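You operate a simulated robot arm through the tools that you are given. There is no shell and no other tool.

You run a simulated two-armed robot. Do the job below in one go: nothing can be reset, and whatever is moved stays where it is left.

JOB
Turn the open sack out into the purple tray and mark it with the blue clip.
Fine: sack empty and back; the clip is in the top drawer, which ends shut; spill nothing. Set down upright: open grey sack.

It is judged by the outcome, as a careful person would: the job done as asked, and still so three seconds after it is handed in. It fails if anything else is knocked over, pushed out of place, dropped, spilled or broken.

ROBOT AND FRAMES
Two 7-joint arms with fingered hands on one trunk that stands fixed in place. Base frame: the origin is at the foot of the trunk, x ahead of it, y to its left, z up. Units: m, rad, N and s.
The left shoulder is at [0.03, 0.136, 1.205], the right one opposite. With the tool pointing down near the work surface each hand reaches from about 0.1 to 0.88 m from the base axis, measured 20 degrees to its own side. Payload 5 kg a hand.
The TCP of each hand is the grasp point between the finger pads, 0.042 m short of the fingertips. In the tool frame z runs along the fingers and y along their closing line. The gripper opens to 0.208 m; its body begins 0.119 m behind the TCP. The gripper is a hand of 4 fingers: y runs from the thumb to the fingers, the wrist lies at [0, 0, -0.332] in the tool frame, and closing takes about 1.5 s.
Orientation is that of the tool frame in the base frame, as [roll, pitch, yaw] about the fixed x, y, z axes, in that order (R = Rz(yaw) Ry(pitch) Rx(roll)). With the fingers straight down and closing along the base's y, the tool's x points along the base's -x, its y along +y and its z along -z.

CONTROLS
- The arms move only by the tool apply_moves. It takes "left_deltas", "right_deltas" or both (then of equal length, played together; a hand with none holds still); each is a list of rows, each a list of 6 numbers: the turn, a rotation vector about the tool's x, y, z in rad, then the shift along the tool's x, y, z in m. In form: [[wx, wy, wz, dx, dy, dz], ...]. A call has 1 to 20 rows; each row is the pose to reach, as a shift and turn from the pose commanded when the call began, along the tool's axes at that moment. "left_grip" and "right_grip" are, for a hand that has rows, the closure in counts, from 0 (fully open) to 255 (shut), set as the call begins (left out, the last holds). Rows are played at 5 a second. More than 0.05 m and 0.15 rad between two rows, or a gripper value outside its range, and nothing of the call is played. Where a pose cannot be reached the arm comes as near as it can. A force on the tool above 90 N (or 10 N above the force at the start of the call, whichever is more), or a blocked arm, ends the call early, and 0.2 s more pass. The fingers move at their own pace (about 0.072 m/s each) and stop on an object; they squeeze with about 26 N. The grip force told is the motor's: it shows also when the fingers shut on nothing. Time passes only in rows, and 0.2 s behind the last, so rows that repeat a pose let the fingers close. The reply holds the time, the measured pose of the TCP, the force on the tool along the base axes, the opening and the grip force, in the units named above and with some noise, with the torque about the TCP (base axes, N m) and any sound that the robot's microphone picked up.
- Cameras (640 x 400 px; columns grow to the right, rows downward): "scene" is now at [0.0097, -0.0379, 1.9066]; the picture's right is [-0.71, -0.71, 0.00], its down [-0.66, 0.66, -0.36] and it looks along [0.26, -0.26, -0.93] (base axes); focal length 214 px, centre (320, 200). "left" rides on the left gripper at [-0.101, 0, -0.145] in its tool frame; the picture's right is [-0.01, -1.00, 0.00], its down [0.82, 0.00, -0.57] and it looks along [0.57, 0.00, 0.82] (tool axes); focal length 261 px, centre (320, 200). "right" rides on the right gripper at [0.101, 0, -0.145] in its tool frame; the picture's right is [0.00, 1.00, 0.00], its down [-0.82, 0.00, -0.57] and it looks along [-0.57, 0.00, 0.82] (tool axes); focal length 261 px, centre (320, 200). There is no depth. A picture from a camera that has moved, and an enlarged one, comes with that camera's place and axes in the base frame and with its lens.
- snapshot(camera): a new picture of that camera. No time passes.
- slide_trunk(by): moves the trunk up (or, below 0, down) by that many m; the arms and the scene camera ride with it, the base frame stays. It gives what a move gives, with no picture.
- move_fingers(finger1, finger2, finger3, thumb_bend, hand): sets how far each is bent, from 0 (flat) to 1 (curled in); at 0.3 the hand is open as for a grip, at 0.7 the pads meet at the TCP. One left out holds its place. A second passes; each finger stops where it meets its share of the squeeze, and holds until it gets a number again. A gripper value or a shape takes the hand back. It gives what a move gives, with no picture; readings hold the bend of each and the force on the fingers (four entries, about 0 where the hand has none), thumb and palm.
- grasp_type(shape, hand): the hand has 4 fingers and takes this shape, open, in about a second: jaw (thumb against the fingers, like two jaws); tri (thumb and two fingers); tip (a fingertip pinch); poke (one finger out to press); point (the index stretched); flat (the hand flat); cup (the hand cupped); fist (a fist). The gripper value then closes the fingers along that shape, each until it touches; the sizes above hold for jaw. It gives what a move gives, with no picture.
- head_to(pan, tilt): turns the head with the scene camera to pan (to the left, within 2.496 rad either way) and tilt (down, from -0.506 to 1.204), counted from straight ahead of the robot. It gives what a move gives.
- inspect(camera, box): a new picture of the part [left, top, right, bottom] of that camera's present view, enlarged. No time passes.
- sign_off(): hands the job in; it is judged then, once.

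Nothing tells you positions but the pictures and the camera data. Unless the task says otherwise, let go and move clear before handing in.

The tools are called as a command line: name --argument value ..., lists and objects as JSON in quotes. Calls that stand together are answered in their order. apply_moves: Moves the arms, as the interface text tells. Its arguments: {"type":"object","properties":{"left_deltas":{"type":"array","items":{"type":"array","items":{"type":"number"}}},"left_grip":{"type":"number"},"right_deltas":{"type":"array","items":{"type":"array","items":{"type":"number"}}},"right_grip":{"type":"number"}},"required":[]} The other tools are called the same way: slide_trunk (by) moves the trunk up or down; grasp_type (shape, hand) gives the hand a shape; move_fingers (finger1, finger2, finger3, thumb_bend, hand) moves the fingers one by one; head_to (pan, tilt) turns the head that bears the scene camera; snapshot (camera) takes a picture; inspect (camera, box) takes an enlarged picture of a part of a camera's view; sign_off () hands the job in.

At the start:

```text
t: 0.0
left_position: [0.6769, -0.1332, 1.3255]
left_ee_rot: [3.141, 0.001, 3.141]
left_ft_force: [1.2, -0.3, -1.2]
left_torque: [0.02, 0.01, -0.03]
left_width: 0.2079
left_grip_force: 0.1
left_shape: jaw
left_bend: [0.3, 0.3, 0.3, 0.3]
left_finger forces: [0.0, 0.0, 0.0, 0.0, 0.0, 0.1]
right_position: [0.4148, -0.611, 1.2316]
right_ee_rot: [3.141, 0.001, -3.14]
right_ft_force: [0.4, -0.1, -0.6]
right_torque: [0.0, 0.03, -0.02]
right_width: 0.2076
right_grip_force: 0.1
right_shape: jaw
right_bend: [0.3, 0.3, 0.3, 0.3]
right_finger forces: [0.0, 0.1, 0.1, 0.0, 0.0, 0.1]
trunk travel left (down, up): [-0.225, 0.265]
head pan, tilt (commanded): [-0.787, 1.201]
```

scene: 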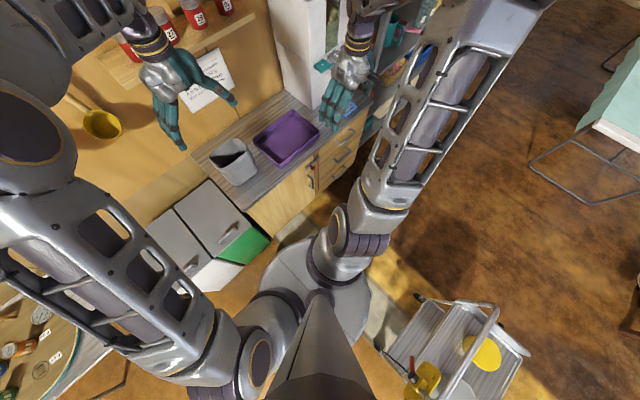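
right: 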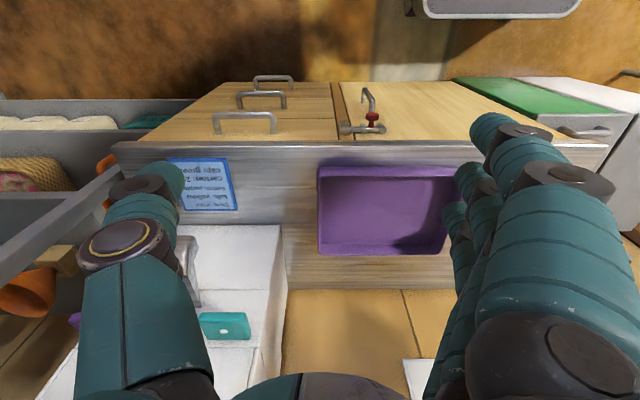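
left: 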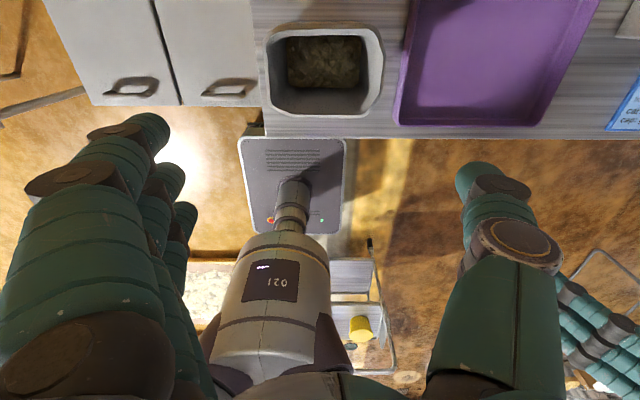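

I see a counter with a grey open sack and a purple tray to the front right of the robot, and drawers below the counter. I'll look closer at each before moving.

inspect --camera "scene" --box '[180, 60, 440, 222]'

inspect --camera "right" --box '[100, 60, 500, 310]'

inspect --camera "left" --box '[200, 0, 640, 275]'

inspect --camera "right" --box '[140, 140, 300, 240]'

```text
2.46 times, centred on (310, 141) of scene
camera zoom: at [0.0097, -0.0379, 1.9066], right [-0.71, -0.71, 0.0], down [-0.66, 0.66, -0.36], along [0.26, -0.26, -0.93], focal length 528 px, centre (345, 345)
```

zoom: 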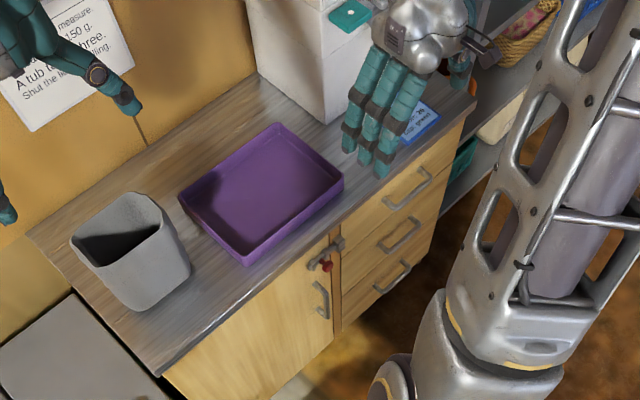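

```text
1.60 times, centred on (300, 185) of right
camera zoom: at [0.3128, -0.612, 1.378], right [0.0, 1.0, 0.0], down [0.82, 0.0, 0.57], along [0.57, 0.0, -0.82], focal length 417 px, centre (352, 224)
```

zoom: 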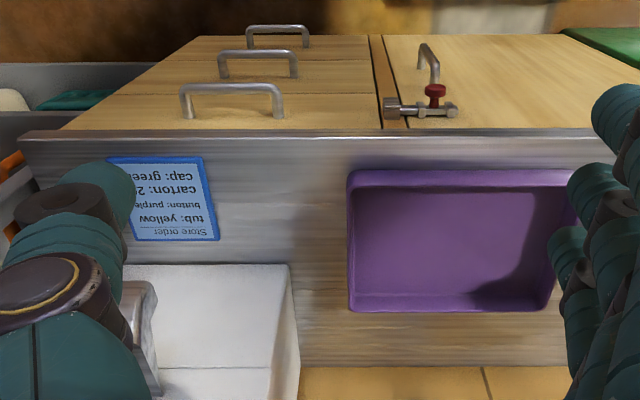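

```text
1.45 times, centred on (420, 138) of left
camera zoom: at [0.7781, -0.1336, 1.4704], right [0.01, -1.0, 0.0], down [-0.82, 0.0, 0.57], along [-0.57, 0.0, -0.82], focal length 379 px, centre (174, 291)
```

zoom: 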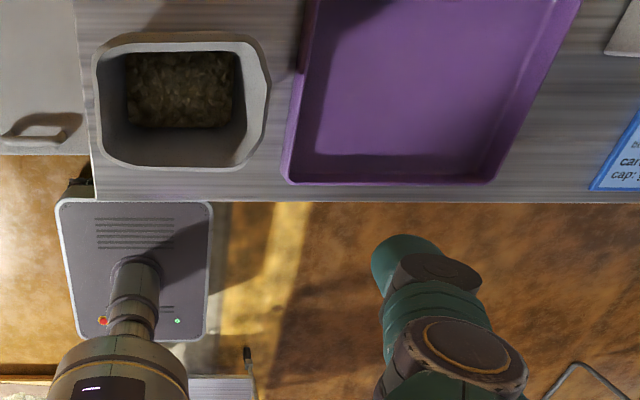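

```text
4.00 times, centred on (220, 190) of right
camera zoom: at [0.3128, -0.612, 1.378], right [0.0, 1.0, 0.0], down [0.82, 0.0, 0.57], along [0.57, 0.0, -0.82], focal length 1043 px, centre (720, 240)
```

zoom: 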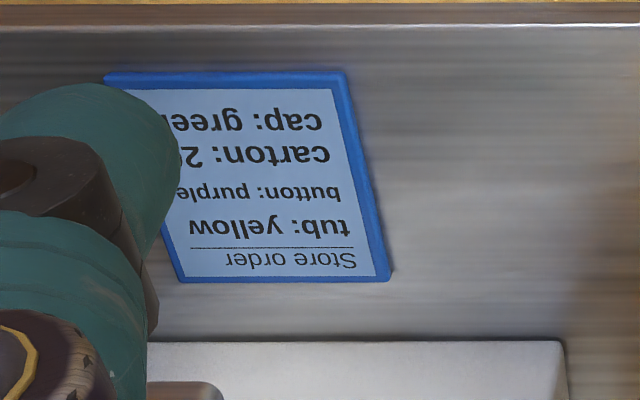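

The counter runs along y in front of the robot, with the sack near [0.73,-0.14] and the tray near [0.72,-0.47]; drawers face me beneath it. I'll look around with the head to read the notes and find where the clip could be.

head_to --pan -0.5 --tilt 0.8

snapshot --camera "scene"

inspect --camera "right" --box '[200, 60, 400, 185]'

```text
t: 0.9
left_position: [0.6763, -0.1325, 1.326]
left_ee_rot: [3.142, 0.0, 3.141]
left_ft_force: [0.7, 0.4, -0.4]
left_torque: [0.02, 0.03, 0.0]
left_width: 0.2078
left_grip_force: 0.0
left_shape: jaw
left_bend: [0.3, 0.3, 0.3, 0.3]
left_finger forces: [0.0, 0.0, 0.0, 0.0, 0.0, 0.0]
right_position: [0.4151, -0.6114, 1.2333]
right_ee_rot: [3.14, 0.001, 3.141]
right_ft_force: [0.5, 0.4, 0.2]
right_torque: [-0.01, -0.02, 0.02]
right_width: 0.2079
right_grip_force: 0.0
right_shape: jaw
right_bend: [0.3, 0.3, 0.3, 0.3]
right_finger forces: [0.0, 0.0, 0.0, 0.1, 0.0, 0.0]
trunk travel left (down, up): [-0.225, 0.265]
head pan, tilt (commanded): [-0.499, 0.799]
```

```text
taken
camera scene: at [0.041, -0.037, 1.9342], right [-0.48, -0.88, 0.0], down [-0.63, 0.34, -0.7], along [0.61, -0.33, -0.72], focal length 214 px, centre (320, 200)
```

scene: 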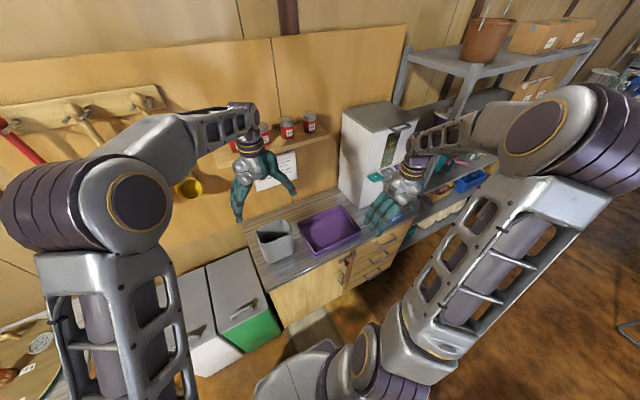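

```text
3.20 times, centred on (300, 122) of right
camera zoom: at [0.3128, -0.612, 1.378], right [0.0, 1.0, 0.0], down [0.82, 0.0, 0.57], along [0.57, 0.0, -0.82], focal length 834 px, centre (384, 448)
```

zoom: 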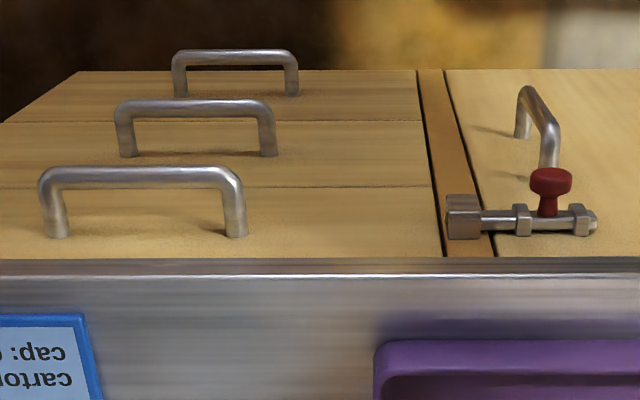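

The bolt holds only the cabinet door; the three drawers look free. I'll enlarge the notes and surroundings now.

inspect --camera "scene" --box '[230, 100, 330, 200]'

inspect --camera "scene" --box '[220, 170, 430, 310]'

inspect --camera "scene" --box '[330, 60, 550, 230]'

inspect --camera "right" --box '[0, 80, 240, 400]'

```text
4.00 times, centred on (280, 150) of scene
camera zoom: at [0.041, -0.037, 1.9342], right [-0.48, -0.88, 0.0], down [-0.63, 0.34, -0.7], along [0.61, -0.33, -0.72], focal length 858 px, centre (480, 400)
```

zoom: 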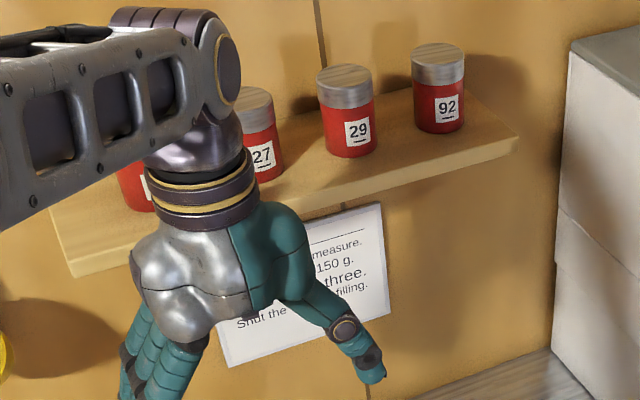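

```text
2.86 times, centred on (325, 240) of scene
camera zoom: at [0.041, -0.037, 1.9342], right [-0.48, -0.88, 0.0], down [-0.63, 0.34, -0.7], along [0.61, -0.33, -0.72], focal length 613 px, centre (306, 86)
```

zoom: 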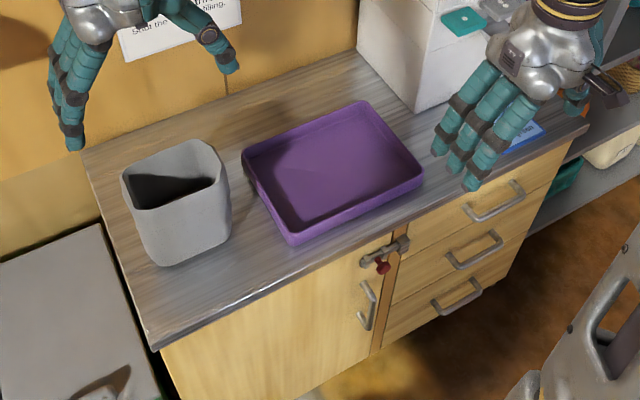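

```text
2.35 times, centred on (440, 145) of scene
camera zoom: at [0.041, -0.037, 1.9342], right [-0.48, -0.88, 0.0], down [-0.63, 0.34, -0.7], along [0.61, -0.33, -0.72], focal length 505 px, centre (38, 329)
```

zoom: 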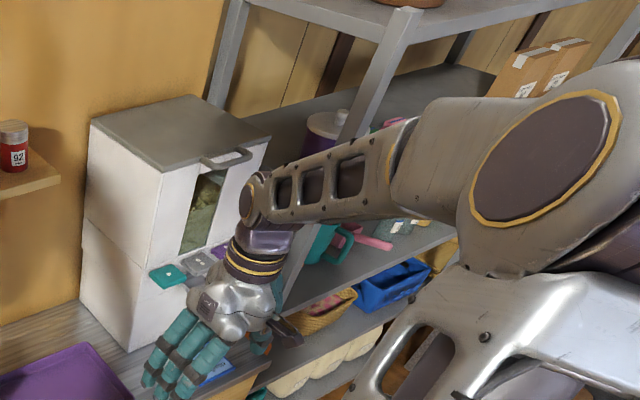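

```text
1.25 times, centred on (120, 240) of right
camera zoom: at [0.3128, -0.612, 1.378], right [0.0, 1.0, 0.0], down [0.82, 0.0, 0.57], along [0.57, 0.0, -0.82], focal length 326 px, centre (570, 150)
```

zoom: 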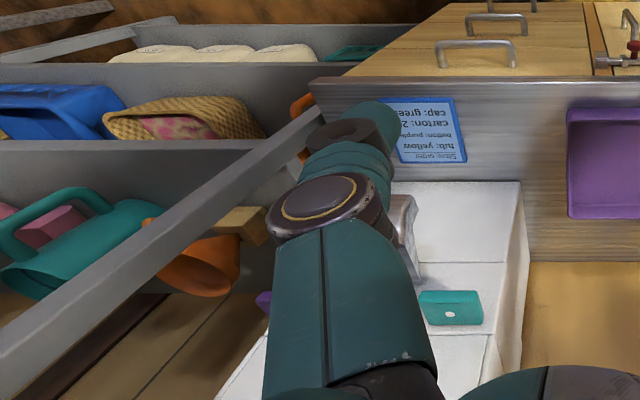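

A dispenser, shelves and notes surround the counter but don't seem to bear on this job. I'll check the other sides for more sacks or clips before acting.

head_to --pan -1.2 --tilt 0.6

snapshot --camera "scene"

head_to --pan 0.5 --tilt 0.8

snapshot --camera "scene"

head_to --pan -0.35 --tilt 0.9

snapshot --camera "scene"

```text
t: 1.9
left_position: [0.677, -0.1335, 1.3274]
left_ee_rot: [3.141, 0.001, -3.141]
left_ft_force: [0.4, 0.1, -0.4]
left_torque: [-0.01, 0.0, -0.05]
left_width: 0.2078
left_grip_force: 0.2
left_shape: jaw
left_bend: [0.3, 0.3, 0.3, 0.3]
left_finger forces: [0.0, 0.1, 0.0, 0.1, 0.0, 0.0]
right_position: [0.4152, -0.6116, 1.2327]
right_ee_rot: [-3.141, 0.001, -3.141]
right_ft_force: [0.7, 0.3, 0.3]
right_torque: [-0.01, 0.01, -0.02]
right_width: 0.2076
right_grip_force: 0.0
right_shape: jaw
right_bend: [0.3, 0.3, 0.3, 0.3]
right_finger forces: [0.0, 0.0, 0.1, 0.0, 0.0, 0.0]
trunk travel left (down, up): [-0.225, 0.265]
head pan, tilt (commanded): [-1.201, 0.6]
```

```text
taken
camera scene: at [0.0023, -0.0807, 1.9512], right [-0.93, -0.36, 0.0], down [-0.21, 0.53, -0.82], along [0.3, -0.77, -0.57], focal length 214 px, centre (320, 200)
```

scene: 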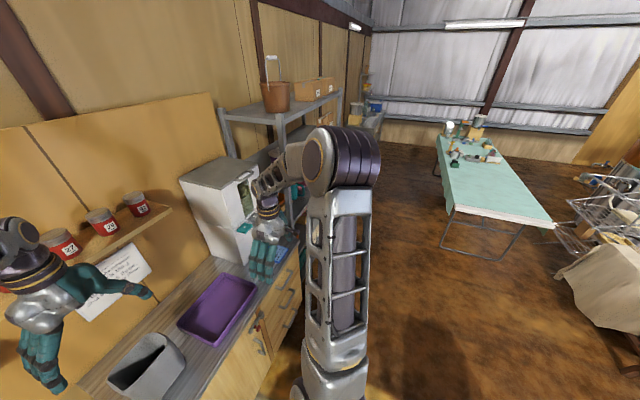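

```text
t: 3.7
left_position: [0.6771, -0.1334, 1.3255]
left_ee_rot: [3.142, 0.0, 3.141]
left_ft_force: [0.5, 0.1, 0.8]
left_torque: [-0.03, -0.01, 0.0]
left_width: 0.2076
left_grip_force: 0.1
left_shape: jaw
left_bend: [0.3, 0.3, 0.3, 0.3]
left_finger forces: [0.1, 0.0, 0.0, 0.0, 0.0, 0.0]
right_position: [0.4143, -0.6124, 1.2318]
right_ee_rot: [3.141, -0.001, -3.141]
right_ft_force: [0.4, -0.7, -0.2]
right_torque: [0.01, 0.0, 0.02]
right_width: 0.2078
right_grip_force: 0.0
right_shape: jaw
right_bend: [0.3, 0.3, 0.3, 0.3]
right_finger forces: [0.0, 0.1, 0.0, 0.1, 0.0, 0.1]
trunk travel left (down, up): [-0.225, 0.265]
head pan, tilt (commanded): [0.499, 0.799]
```

```text
taken
camera scene: at [0.041, 0.0403, 1.9343], right [0.48, -0.88, 0.0], down [-0.63, -0.34, -0.7], along [0.61, 0.33, -0.72], focal length 214 px, centre (320, 200)
```

scene: 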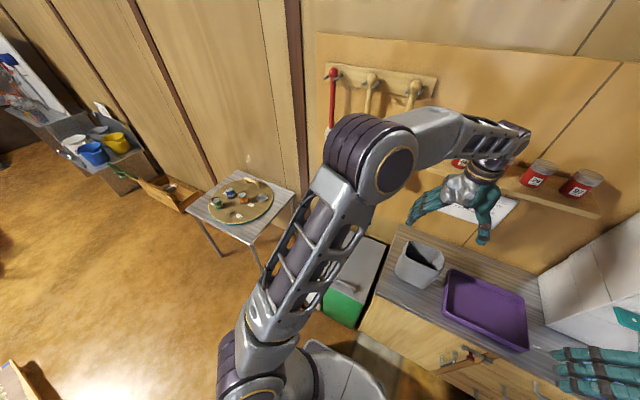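

```text
t: 4.8
left_position: [0.6767, -0.133, 1.3266]
left_ee_rot: [-3.141, 0.001, 3.141]
left_ft_force: [0.3, 0.4, -0.6]
left_torque: [0.02, -0.02, 0.02]
left_width: 0.2076
left_grip_force: 0.1
left_shape: jaw
left_bend: [0.3, 0.3, 0.3, 0.3]
left_finger forces: [0.0, 0.0, 0.0, 0.0, 0.0, 0.0]
right_position: [0.4147, -0.6117, 1.233]
right_ee_rot: [-3.141, 0.001, -3.14]
right_ft_force: [0.2, -0.5, 0.1]
right_torque: [-0.02, -0.03, 0.01]
right_width: 0.2082
right_grip_force: 0.1
right_shape: jaw
right_bend: [0.3, 0.3, 0.3, 0.3]
right_finger forces: [0.1, 0.0, 0.1, 0.0, 0.0, 0.1]
trunk travel left (down, up): [-0.225, 0.265]
head pan, tilt (commanded): [-0.351, 0.901]
```

```text
taken
camera scene: at [0.0411, -0.0241, 1.9264], right [-0.34, -0.94, 0.0], down [-0.74, 0.27, -0.62], along [0.58, -0.21, -0.78], focal length 214 px, centre (320, 200)
```

scene: 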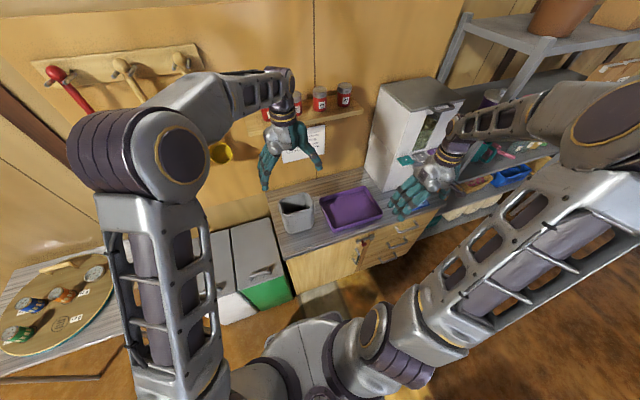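

Nothing else looks like another sack or a loose clip, so the clip should be in the top drawer. I'll enlarge the present view to locate the sack, tray and handle better.

inspect --camera "scene" --box '[260, 170, 460, 295]'

inspect --camera "left" --box '[230, 0, 430, 125]'

inspect --camera "scene" --box '[240, 60, 400, 200]'

```text
3.20 times, centred on (360, 232) of scene
camera zoom: at [0.0411, -0.0241, 1.9264], right [-0.34, -0.94, 0.0], down [-0.74, 0.27, -0.62], along [0.58, -0.21, -0.78], focal length 686 px, centre (192, 96)
```

zoom: 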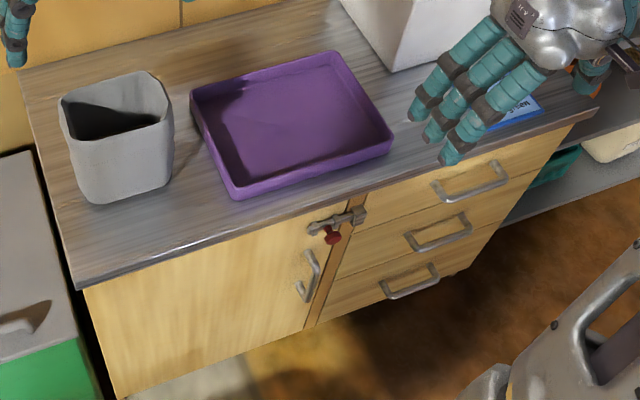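

```text
3.20 times, centred on (330, 62) of left
camera zoom: at [0.7781, -0.1335, 1.4704], right [0.01, -1.0, 0.0], down [-0.82, 0.0, 0.57], along [-0.57, 0.0, -0.82], focal length 834 px, centre (288, 640)
```

zoom: 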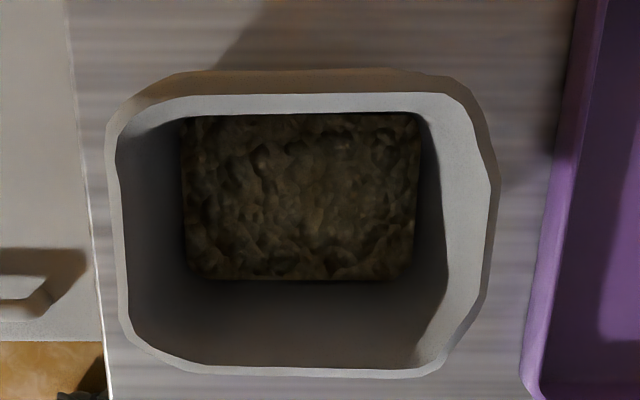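

```text
2.86 times, centred on (320, 130) of scene
camera zoom: at [0.0411, -0.0241, 1.9264], right [-0.34, -0.94, 0.0], down [-0.74, 0.27, -0.62], along [0.58, -0.21, -0.78], focal length 613 px, centre (320, 400)
```

zoom: 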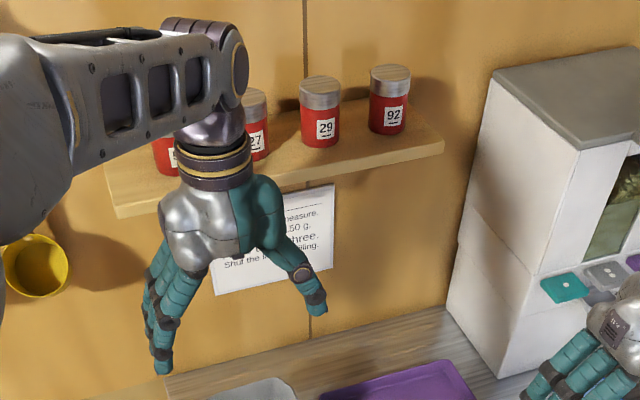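

I take the sack to span x 0.65–0.77, y −0.06…−0.22, rim at z≈1.07, and the tray x 0.58–0.81, y −0.30…−0.61. I'll move the right hand a bit aside and turn the left hand to point forward, high in front of the sack.

apply_moves --left_deltas '[[0, -0.1428, 0, 0.005, 0, 0.008], [0, -0.2856, 0, 0.01, 0, 0.016], [0, -0.4284, 0, 0.016, 0, 0.024], [0, -0.5712, 0, 0.021, 0, 0.032], [0, -0.714, 0, 0.026, 0, 0.04], [0, -0.8568, 0, 0.031, 0, 0.045], [0, -0.9996, 0, 0.036, 0, 0.05], [0, -1.1424, 0, 0.042, 0, 0.055], [0, -1.2852, 0, 0.047, 0, 0.06], [0, -1.428, 0, 0.052, 0, 0.065], [0, -1.5708, 0, 0.057, 0, 0.075]]' --right_deltas '[[0, 0, 0, 0.004, -0.012, 0], [0, 0, 0, 0.008, -0.024, 0], [0, 0, 0, 0.012, -0.036, 0], [0, 0, 0, 0.016, -0.048, 0], [0, 0, 0, 0.02, -0.06, 0], [0, 0, 0, 0.024, -0.072, 0], [0, 0, 0, 0.028, -0.084, 0], [0, 0, 0, 0.032, -0.096, 0], [0, 0, 0, 0.036, -0.108, 0], [0, 0, 0, 0.04, -0.12, 0], [0, 0, 0, 0.04, -0.13, 0]]'

snapshot --camera "scene"

snapshot --camera "left"

snapshot --camera "right"

```text
t: 6.5
left_position: [0.6869, -0.016, 1.2413]
left_ee_rot: [-3.051, 0.94, -2.868]
left_ft_force: [0.3, 0.3, -0.5]
left_torque: [-0.02, -0.11, -0.01]
left_width: 0.208
left_grip_force: 0.1
left_shape: jaw
left_bend: [0.3, 0.3, 0.3, 0.3]
left_finger forces: [0.0, 0.0, 0.0, 0.0, 0.0, 0.0]
right_position: [0.3888, -0.6982, 1.2324]
right_ee_rot: [3.14, 0.0, -3.14]
right_ft_force: [1.9, -1.4, -0.6]
right_torque: [0.14, 0.1, 0.01]
right_width: 0.208
right_grip_force: 0.0
right_shape: jaw
right_bend: [0.3, 0.3, 0.3, 0.3]
right_finger forces: [0.1, 0.0, 0.0, 0.1, 0.0, 0.0]
trunk travel left (down, up): [-0.225, 0.265]
head pan, tilt (commanded): [-0.351, 0.901]
stopped in row 8 (left hand): the arm was blocked; the commanded pose is now the measured one
```

```text
taken
camera scene: at [0.0452, -0.025, 1.9263], right [-0.34, -0.94, 0.0], down [-0.74, 0.27, -0.62], along [0.58, -0.21, -0.79], focal length 214 px, centre (320, 200)
```

scene: 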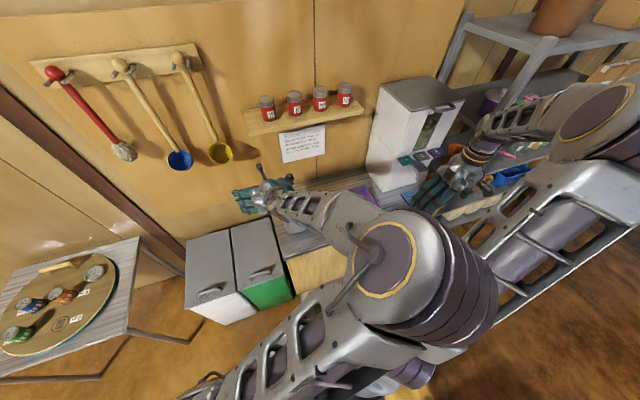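

```text
taken
camera left: at [0.6287, -0.0189, 1.4075], right [0.2, -0.98, 0.06], down [-0.92, -0.21, -0.33], along [0.33, 0.01, -0.94], focal length 261 px, centre (320, 200)
```

left: 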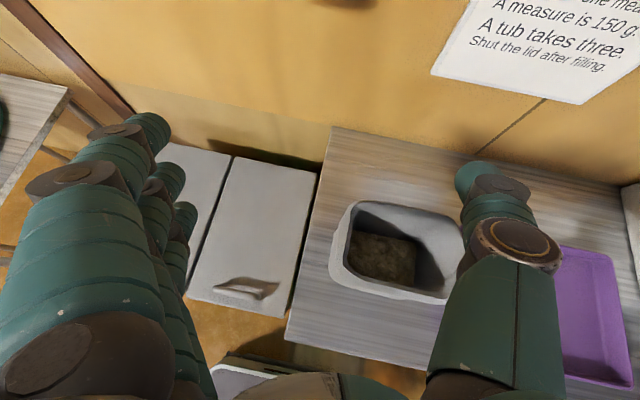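

```text
taken
camera right: at [0.2882, -0.6994, 1.377], right [0.0, 1.0, 0.0], down [0.82, 0.0, 0.57], along [0.57, 0.0, -0.82], focal length 261 px, centre (320, 200)
```

right: 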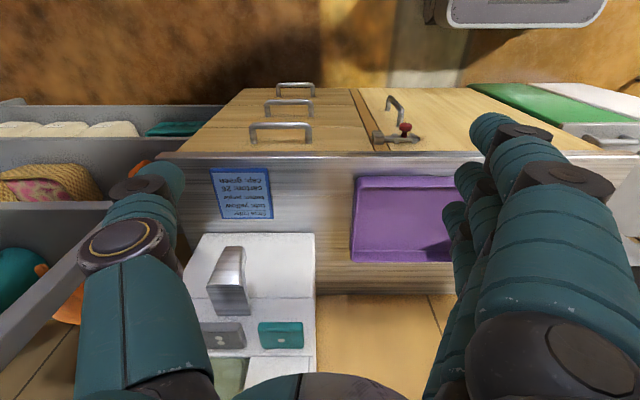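

The left elbow swung inward across the chest and was blocked, so this way of turning is bad. I'll back the left arm out to its starting pose before trying another approach.

apply_moves --left_deltas '[[0.006, 0.135, 0.03, -0.0063, -0.0167, -0.0104], [0.013, 0.27, 0.06, -0.0125, -0.0334, -0.0208], [0.019, 0.405, 0.09, -0.0188, -0.0501, -0.0312], [0.026, 0.54, 0.12, -0.0251, -0.0669, -0.0416], [0.032, 0.675, 0.15, -0.0314, -0.0836, -0.052], [0.039, 0.81, 0.18, -0.0376, -0.1003, -0.0624], [0.045, 0.944, 0.21, -0.0439, -0.117, -0.0728]]'

snapshot --camera "scene"

```text
t: 8.1
left_position: [0.6751, -0.133, 1.3269]
left_ee_rot: [-3.141, 0.0, 3.14]
left_ft_force: [0.0, 0.4, -0.9]
left_torque: [0.05, 0.09, -0.02]
left_width: 0.2081
left_grip_force: 0.2
left_shape: jaw
left_bend: [0.3, 0.3, 0.3, 0.3]
left_finger forces: [0.1, 0.1, 0.0, 0.0, 0.1, 0.0]
right_position: [0.3889, -0.6979, 1.231]
right_ee_rot: [3.14, 0.0, -3.139]
right_ft_force: [-0.1, -0.2, -0.6]
right_torque: [0.06, 0.07, 0.02]
right_width: 0.2079
right_grip_force: 0.0
right_shape: jaw
right_bend: [0.3, 0.3, 0.3, 0.3]
right_finger forces: [0.0, 0.0, 0.0, 0.1, 0.1, 0.1]
trunk travel left (down, up): [-0.225, 0.265]
head pan, tilt (commanded): [-0.351, 0.901]
```

```text
taken
camera scene: at [0.0433, -0.0253, 1.9262], right [-0.34, -0.94, 0.0], down [-0.74, 0.27, -0.62], along [0.58, -0.21, -0.78], focal length 214 px, centre (320, 200)
```

scene: 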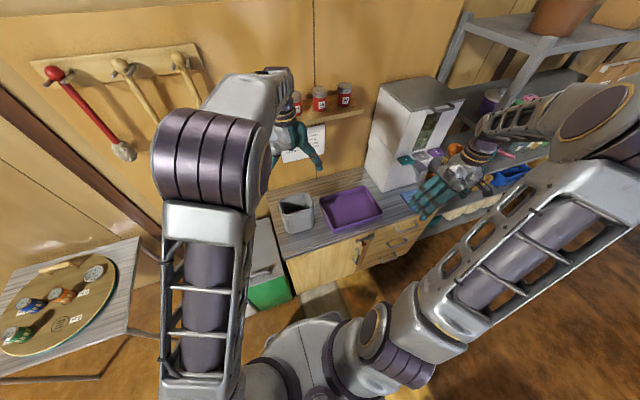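

The first attempt put the wrist too near the shoulder. A better plan is to grip the sack from its left side (tool pointing −y, closing across its thin x-dimension) and pour by rolling the hand, so I'll first yaw the left hand 90° while moving left, watching the arm.

apply_moves --left_deltas '[[0, 0, -0.1428, 0.001, 0.014, 0], [0, 0, -0.2856, 0.002, 0.028, 0], [0, 0, -0.4284, 0.003, 0.042, 0], [0, 0, -0.5712, 0.004, 0.056, 0], [0, 0, -0.714, 0.005, 0.07, 0], [0, 0, -0.8568, 0.006, 0.084, 0], [0, 0, -0.9996, 0.007, 0.098, 0], [0, 0, -1.1424, 0.008, 0.112, 0], [0, 0, -1.2852, 0.009, 0.126, 0], [0, 0, -1.428, 0.01, 0.14, 0], [0, 0, -1.5708, 0.01, 0.15, 0]]'

snapshot --camera "scene"

snapshot --camera "left"

```text
t: 10.5
left_position: [0.664, 0.014, 1.3276]
left_ee_rot: [-3.138, -0.001, -1.572]
left_ft_force: [0.6, -1.5, -0.1]
left_torque: [0.11, 0.0, 0.05]
left_width: 0.2082
left_grip_force: 0.0
left_shape: jaw
left_bend: [0.3, 0.3, 0.3, 0.3]
left_finger forces: [0.0, 0.0, 0.1, 0.0, 0.0, 0.0]
right_position: [0.3861, -0.7002, 1.2317]
right_ee_rot: [3.139, -0.001, -3.139]
right_ft_force: [0.5, -0.8, -1.0]
right_torque: [0.12, 0.04, 0.0]
right_width: 0.2079
right_grip_force: 0.0
right_shape: jaw
right_bend: [0.3, 0.3, 0.3, 0.3]
right_finger forces: [0.1, 0.0, 0.1, 0.0, 0.0, 0.0]
trunk travel left (down, up): [-0.225, 0.265]
head pan, tilt (commanded): [-0.351, 0.901]
```

```text
taken
camera scene: at [0.0414, -0.027, 1.9263], right [-0.34, -0.94, 0.0], down [-0.74, 0.27, -0.62], along [0.58, -0.21, -0.78], focal length 214 px, centre (320, 200)
```

scene: 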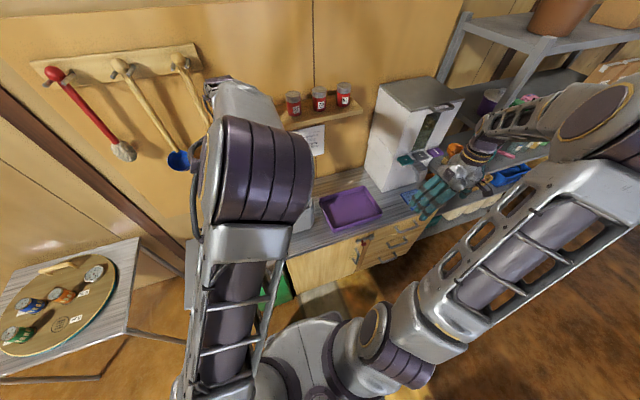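

```text
taken
camera left: at [0.6631, 0.114, 1.4708], right [1.0, 0.0, 0.0], down [0.0, -0.82, 0.57], along [0.0, -0.57, -0.82], focal length 261 px, centre (320, 200)
```

left: 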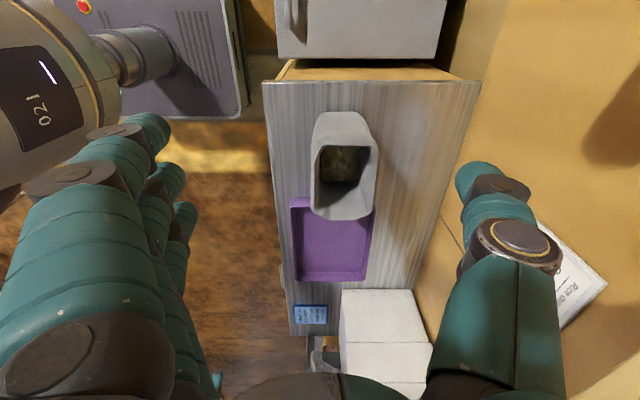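

The yaw worked and the left camera now looks across the counter. Next I tilt the left hand so its fingers point right (−y), staying left of the sack.

apply_moves --left_deltas '[[0, 0.1428, 0, -0.006, -0.004, 0.015], [0, 0.2856, 0, -0.012, -0.009, 0.03], [0, 0.4284, 0, -0.018, -0.013, 0.045], [0, 0.5712, 0, -0.024, -0.017, 0.06], [0, 0.714, 0, -0.03, -0.022, 0.075], [0, 0.8568, 0, -0.036, -0.026, 0.09], [0, 0.9996, 0, -0.042, -0.03, 0.105], [0, 1.1424, 0, -0.048, -0.035, 0.12], [0, 1.2852, 0, -0.054, -0.039, 0.135], [0, 1.428, 0, -0.06, -0.044, 0.15], [0, 1.5708, 0, -0.066, -0.048, 0.165]]'

snapshot --camera "scene"

snapshot --camera "left"

```text
t: 12.9
left_position: [0.7121, 0.0841, 1.1617]
left_ee_rot: [-0.639, -1.565, 2.211]
left_ft_force: [0.5, -0.4, 1.1]
left_torque: [0.15, 0.01, -0.17]
left_width: 0.2081
left_grip_force: 0.1
left_shape: jaw
left_bend: [0.3, 0.3, 0.3, 0.3]
left_finger forces: [0.0, 0.1, 0.0, 0.1, 0.1, 0.1]
right_position: [0.3893, -0.6961, 1.2327]
right_ee_rot: [3.141, -0.001, -3.139]
right_ft_force: [0.6, 0.9, 0.7]
right_torque: [-0.15, 0.15, -0.03]
right_width: 0.208
right_grip_force: 0.0
right_shape: jaw
right_bend: [0.3, 0.3, 0.3, 0.3]
right_finger forces: [0.0, 0.1, 0.1, 0.0, 0.0, 0.1]
trunk travel left (down, up): [-0.225, 0.265]
head pan, tilt (commanded): [-0.351, 0.901]
```

```text
taken
camera scene: at [0.0429, -0.0221, 1.9263], right [-0.34, -0.94, 0.0], down [-0.74, 0.27, -0.62], along [0.58, -0.21, -0.78], focal length 214 px, centre (320, 200)
```

scene: 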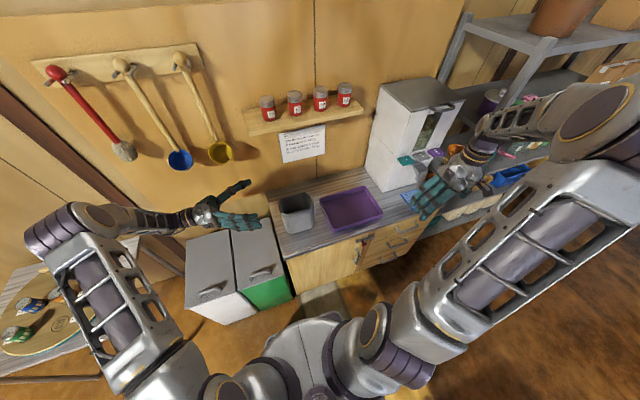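

```text
taken
camera left: at [0.7134, 0.228, 1.0599], right [1.0, 0.0, 0.0], down [0.0, 0.58, 0.82], along [0.0, -0.82, 0.58], focal length 261 px, centre (320, 200)
```

left: 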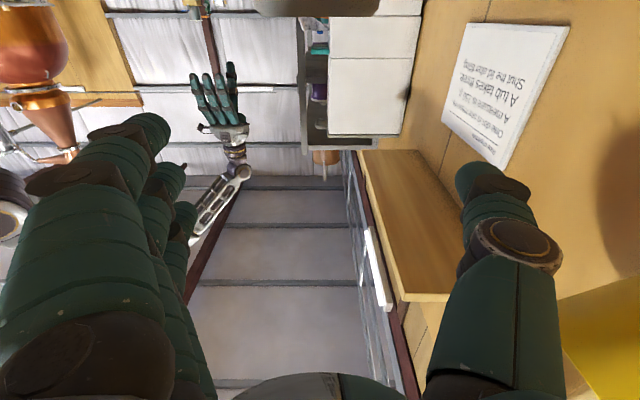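

The left arm settled into a good posture with the elbow outward. Before touching the sack I rehearse the pouring roll in free air here, left of the sack.

apply_moves --left_deltas '[[0, 0, 0.145, 0, 0, 0], [0, 0, 0.29, 0, 0, 0], [0, 0, 0.435, 0, 0, 0], [0, 0, 0.58, 0, 0, 0], [0, 0, 0.725, 0, 0, 0], [0, 0, 0.87, 0, 0, 0], [0, 0, 1.015, 0, 0, 0], [0, 0, 1.16, 0, 0, 0], [0, 0, 1.305, 0, 0, 0], [0, 0, 1.45, 0, 0, 0], [0, 0, 1.595, 0, 0, 0], [0, 0, 1.74, 0, 0, 0], [0, 0, 1.885, 0, 0, 0], [0, 0, 2.03, 0, 0, 0], [0, 0, 2.175, 0, 0, 0], [0, 0, 2.32, 0, 0, 0], [0, 0, 2.465, 0, 0, 0], [0, 0, 2.61, 0, 0, 0]]'

snapshot --camera "scene"

snapshot --camera "left"

```text
t: 16.7
left_position: [0.7115, 0.0826, 1.1623]
left_ee_rot: [-1.568, 1.043, -3.141]
left_ft_force: [0.1, 0.1, -0.7]
left_torque: [-0.01, -0.01, -0.02]
left_width: 0.208
left_grip_force: 0.0
left_shape: jaw
left_bend: [0.3, 0.3, 0.3, 0.3]
left_finger forces: [0.1, 0.0, 0.1, 0.0, 0.0, 0.0]
right_position: [0.3874, -0.6973, 1.2337]
right_ee_rot: [3.141, 0.0, -3.139]
right_ft_force: [-0.4, -0.1, 0.0]
right_torque: [-0.02, 0.02, 0.0]
right_width: 0.2076
right_grip_force: 0.0
right_shape: jaw
right_bend: [0.3, 0.3, 0.3, 0.3]
right_finger forces: [0.0, 0.0, 0.0, 0.0, 0.1, 0.0]
trunk travel left (down, up): [-0.225, 0.265]
head pan, tilt (commanded): [-0.351, 0.901]
```

```text
taken
camera scene: at [0.041, -0.0238, 1.9264], right [-0.34, -0.94, 0.0], down [-0.74, 0.27, -0.62], along [0.58, -0.21, -0.78], focal length 214 px, centre (320, 200)
```

scene: 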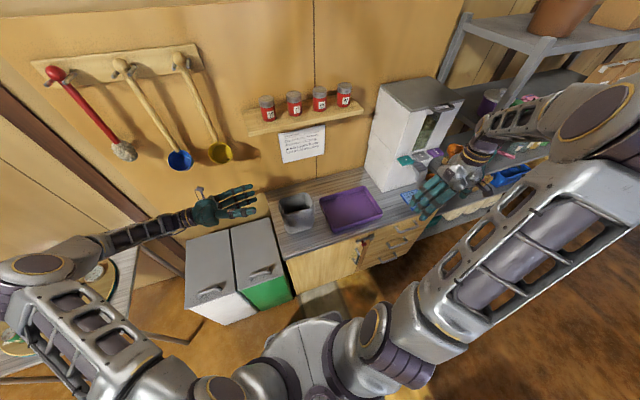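

```text
taken
camera left: at [0.7632, 0.2266, 1.2483], right [-0.86, 0.0, 0.51], down [-0.42, 0.57, -0.71], along [-0.29, -0.82, -0.49], focal length 261 px, centre (320, 200)
```

left: 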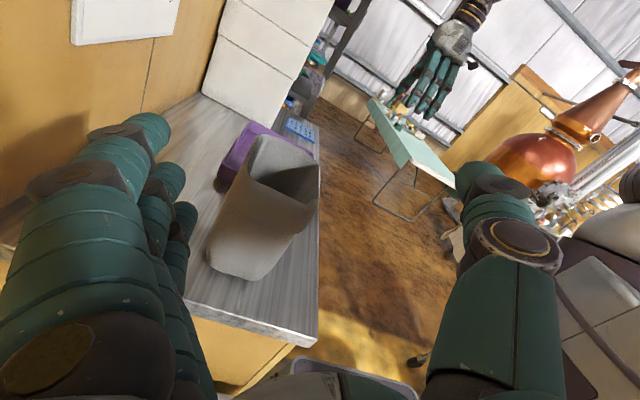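

The 150° roll works without trouble, and the top-mounted view of the sack here is useful. I'll roll on to 180°, so the camera rides on top during the grasp and the pour is the roll back.

apply_moves --left_deltas '[[0, 0, 0.14, 0, 0, 0], [0, 0, 0.28, 0, 0, 0], [0, 0, 0.42, 0, 0, 0], [0, 0, 0.5316, 0, 0, 0], [0, 0, 0.5316, 0, 0, 0]]'

snapshot --camera "left"

inspect --camera "scene" --box '[160, 150, 400, 300]'

```text
t: 17.9
left_position: [0.7124, 0.0814, 1.1614]
left_ee_rot: [1.282, 1.568, -0.293]
left_ft_force: [-1.0, 0.2, -0.2]
left_torque: [-0.02, 0.03, 0.01]
left_width: 0.2082
left_grip_force: 0.0
left_shape: jaw
left_bend: [0.3, 0.3, 0.3, 0.3]
left_finger forces: [0.0, 0.0, 0.1, 0.0, 0.1, 0.0]
right_position: [0.3869, -0.6977, 1.2314]
right_ee_rot: [3.14, 0.0, -3.14]
right_ft_force: [-0.3, -0.3, -0.5]
right_torque: [-0.01, -0.01, 0.02]
right_width: 0.2078
right_grip_force: 0.2
right_shape: jaw
right_bend: [0.3, 0.3, 0.3, 0.3]
right_finger forces: [0.1, 0.0, 0.0, 0.0, 0.0, 0.0]
trunk travel left (down, up): [-0.225, 0.265]
head pan, tilt (commanded): [-0.351, 0.901]
```

```text
taken
camera left: at [0.7126, 0.2267, 1.2618], right [-1.0, 0.0, 0.0], down [0.0, 0.57, -0.82], along [0.0, -0.82, -0.57], focal length 261 px, centre (320, 200)
```

left: 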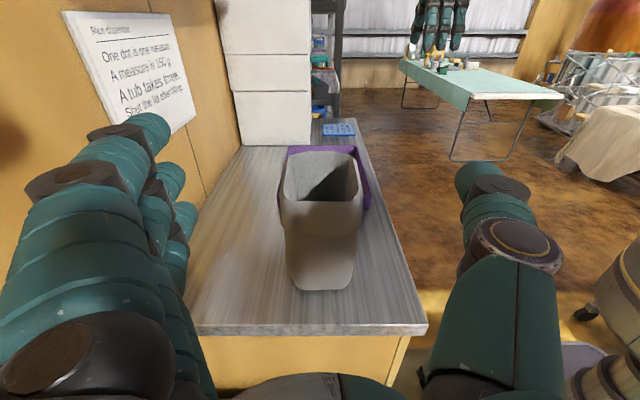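

```text
2.67 times, centred on (280, 225) of scene
camera zoom: at [0.0412, -0.0241, 1.9264], right [-0.34, -0.94, 0.0], down [-0.74, 0.27, -0.62], along [0.58, -0.21, -0.78], focal length 572 px, centre (427, 133)
```

zoom: 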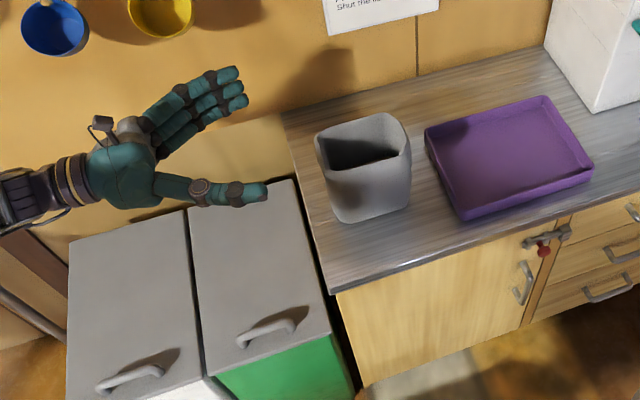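

The hand now points at the sack from its left with the camera on top. I'll enlarge this view to measure the sack exactly.

inspect --camera "left" --box '[240, 110, 440, 345]'

```text
1.70 times, centred on (340, 228) of left
camera zoom: at [0.7126, 0.2267, 1.2618], right [-1.0, 0.0, 0.0], down [0.0, 0.57, -0.82], along [0.0, -0.82, -0.57], focal length 444 px, centre (286, 153)
```

zoom: 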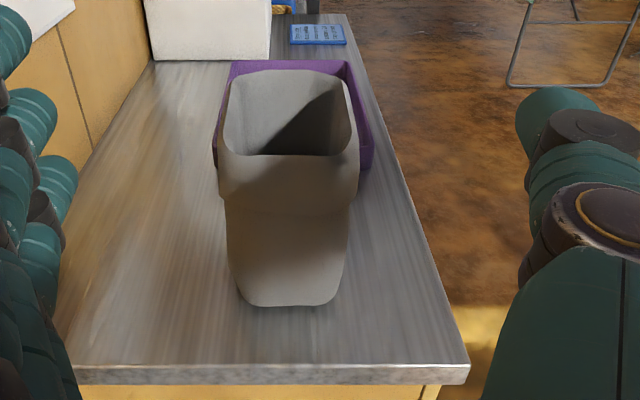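

The sack spans x≈0.656–0.762 below its cuff (centre 0.71), with the cuff from z≈1.02 to 1.06, so I'll grip below the cuff at z≈0.955. First I lower the open hand on the free left side.

apply_moves --left_deltas '[[0, 0, 0, 0.035, 0, 0], [0, 0, 0, 0.07, 0, 0], [0, 0, 0, 0.105, 0, 0], [0, 0, 0, 0.14, 0, 0], [0, 0, 0, 0.175, -0.001, 0], [0, 0, 0, 0.206, -0.001, 0], [0, 0, 0, 0.206, -0.001, 0]]'

snapshot --camera "left"

snapshot --camera "scene"

```text
t: 19.5
left_position: [0.7121, 0.0817, 0.9565]
left_ee_rot: [1.245, 1.566, -0.328]
left_ft_force: [0.3, -0.5, 1.1]
left_torque: [-0.01, 0.01, 0.04]
left_width: 0.2079
left_grip_force: 0.0
left_shape: jaw
left_bend: [0.3, 0.3, 0.3, 0.3]
left_finger forces: [0.0, 0.0, 0.1, 0.1, 0.0, 0.1]
right_position: [0.3868, -0.6975, 1.233]
right_ee_rot: [3.141, 0.001, -3.141]
right_ft_force: [-0.2, 0.8, -0.1]
right_torque: [0.01, -0.03, -0.03]
right_width: 0.2078
right_grip_force: 0.1
right_shape: jaw
right_bend: [0.3, 0.3, 0.3, 0.3]
right_finger forces: [0.0, 0.1, 0.0, 0.1, 0.0, 0.0]
trunk travel left (down, up): [-0.225, 0.265]
head pan, tilt (commanded): [-0.351, 0.901]
```

```text
taken
camera left: at [0.7131, 0.2263, 1.0573], right [-1.0, 0.0, 0.0], down [0.0, 0.57, -0.82], along [0.0, -0.82, -0.57], focal length 261 px, centre (320, 200)
```

left: 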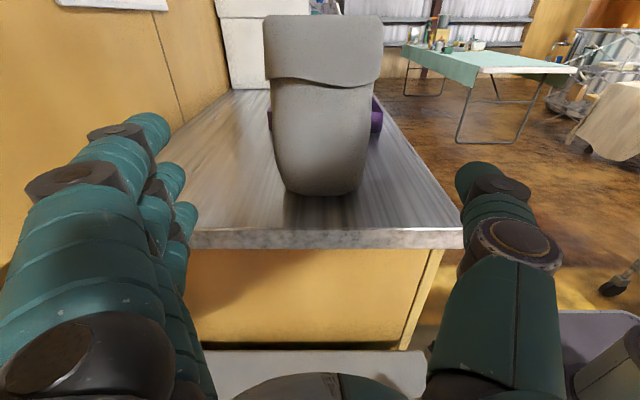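

```text
taken
camera scene: at [0.0404, -0.0241, 1.9265], right [-0.34, -0.94, 0.0], down [-0.74, 0.27, -0.62], along [0.58, -0.21, -0.78], focal length 214 px, centre (320, 200)
```

scene: 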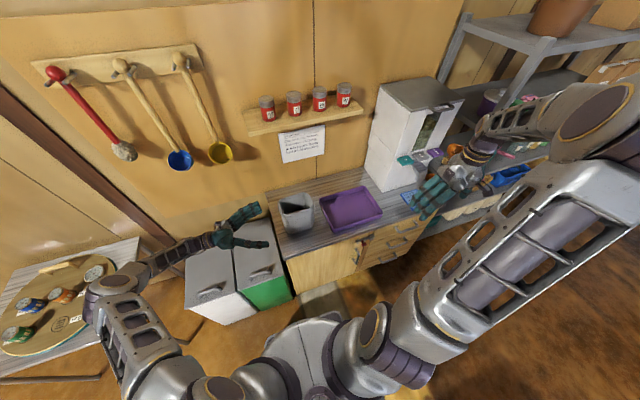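

The hand is level with the sack body, which is centred at x≈0.709. I'll advance along −y so the fingers straddle it.

apply_moves --left_deltas '[[0, 0, 0, 0.004, -0.002, 0.03], [0, 0, 0, 0.008, -0.003, 0.06], [0, 0, 0, 0.008, -0.003, 0.09], [0, 0, 0, 0.008, -0.003, 0.12], [0, 0, 0, 0.008, -0.003, 0.15], [0, 0, 0, 0.008, -0.003, 0.18], [0, 0, 0, 0.008, -0.003, 0.205], [0, 0, 0, 0.008, -0.003, 0.225], [0, 0, 0, 0.008, -0.003, 0.225]]'

snapshot --camera "left"

inspect --camera "scene" --box '[200, 150, 400, 275]'

```text
t: 21.5
left_position: [0.7077, -0.1426, 0.9478]
left_ee_rot: [1.08, 1.57, -0.492]
left_ft_force: [-0.4, 1.7, 0.0]
left_torque: [-0.03, 0.04, 0.03]
left_width: 0.2079
left_grip_force: 0.0
left_shape: jaw
left_bend: [0.3, 0.3, 0.3, 0.3]
left_finger forces: [1.6, 0.2, 0.0, 0.0, 2.0, 0.0]
right_position: [0.3866, -0.6969, 1.2326]
right_ee_rot: [-3.14, -0.001, -3.141]
right_ft_force: [-0.2, -0.7, 0.5]
right_torque: [0.0, 0.02, 0.02]
right_width: 0.2079
right_grip_force: 0.1
right_shape: jaw
right_bend: [0.3, 0.3, 0.3, 0.3]
right_finger forces: [0.1, 0.1, 0.0, 0.0, 0.0, 0.0]
trunk travel left (down, up): [-0.225, 0.265]
head pan, tilt (commanded): [-0.351, 0.901]
```

```text
taken
camera left: at [0.7085, 0.0017, 1.0477], right [-1.0, 0.0, 0.0], down [0.0, 0.57, -0.82], along [0.0, -0.82, -0.57], focal length 261 px, centre (320, 200)
```

left: 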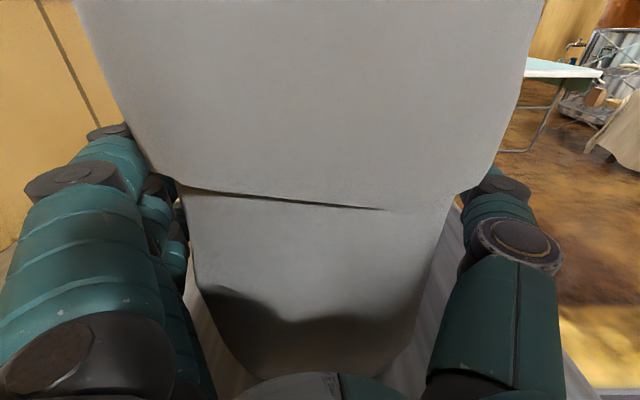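

```text
3.20 times, centred on (300, 212) of scene
camera zoom: at [0.041, -0.0237, 1.9264], right [-0.34, -0.94, 0.0], down [-0.74, 0.27, -0.62], along [0.58, -0.21, -0.78], focal length 686 px, centre (384, 160)
```

zoom: 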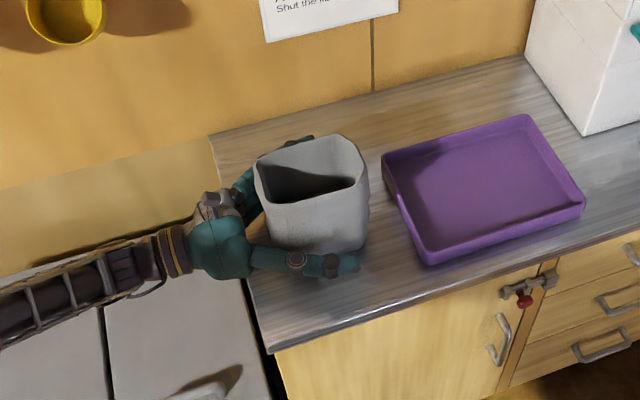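

The fingers straddle the sack body just below the cuff. I'll close the grip moderately and check the contact forces.

apply_moves --left_deltas '[[0, 0, 0, 0, 0, 0], [0, 0, 0, 0, 0, 0], [0, 0, 0, 0, 0, 0], [0, 0, 0, 0, 0, 0], [0, 0, 0, 0, 0, 0], [0, 0, 0, 0, 0, 0], [0, 0, 0, 0, 0, 0], [0, 0, 0, 0, 0, 0], [0, 0, 0, 0, 0, 0], [0, 0, 0, 0, 0, 0]]' --left_grip 150

snapshot --camera "left"

inspect --camera "scene" --box '[200, 150, 400, 275]'

```text
t: 23.7
left_position: [0.7078, -0.1419, 0.9471]
left_ee_rot: [1.064, 1.569, -0.509]
left_ft_force: [3.0, 2.1, -0.3]
left_torque: [-0.29, -0.39, 0.22]
left_width: 0.1555
left_grip_force: 26.2
left_shape: jaw
left_bend: [0.33, 0.72, 0.72, 0.31]
left_finger forces: [0.1, 9.8, 10.8, 0.0, 22.7, 0.1]
right_position: [0.3878, -0.6977, 1.233]
right_ee_rot: [3.14, 0.0, -3.141]
right_ft_force: [0.7, 1.4, 0.1]
right_torque: [0.02, -0.03, -0.03]
right_width: 0.2078
right_grip_force: 0.0
right_shape: jaw
right_bend: [0.3, 0.3, 0.3, 0.3]
right_finger forces: [0.1, 0.0, 0.0, 0.0, 0.1, 0.0]
trunk travel left (down, up): [-0.225, 0.265]
head pan, tilt (commanded): [-0.351, 0.901]
```

```text
taken
camera left: at [0.7088, 0.0018, 1.0477], right [-1.0, 0.0, 0.0], down [0.0, 0.57, -0.82], along [0.0, -0.82, -0.57], focal length 261 px, centre (320, 200)
```

left: 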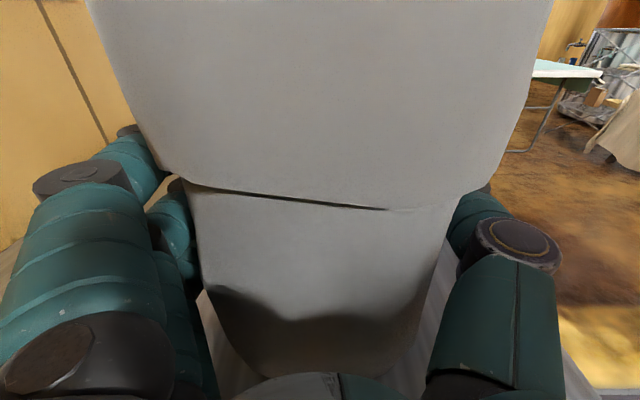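

```text
3.20 times, centred on (300, 212) of scene
camera zoom: at [0.0414, -0.0239, 1.9264], right [-0.34, -0.94, 0.0], down [-0.74, 0.27, -0.62], along [0.58, -0.21, -0.78], focal length 686 px, centre (384, 160)
```

zoom: 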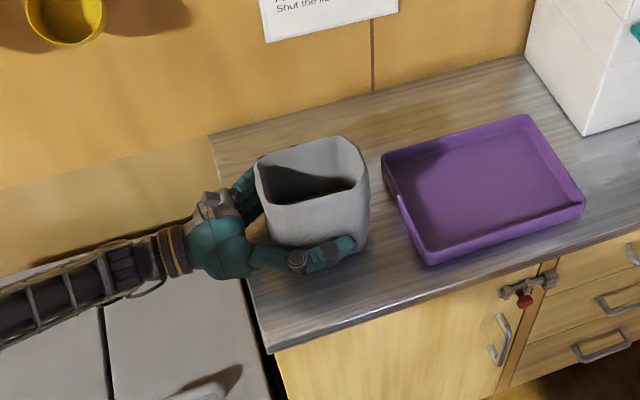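

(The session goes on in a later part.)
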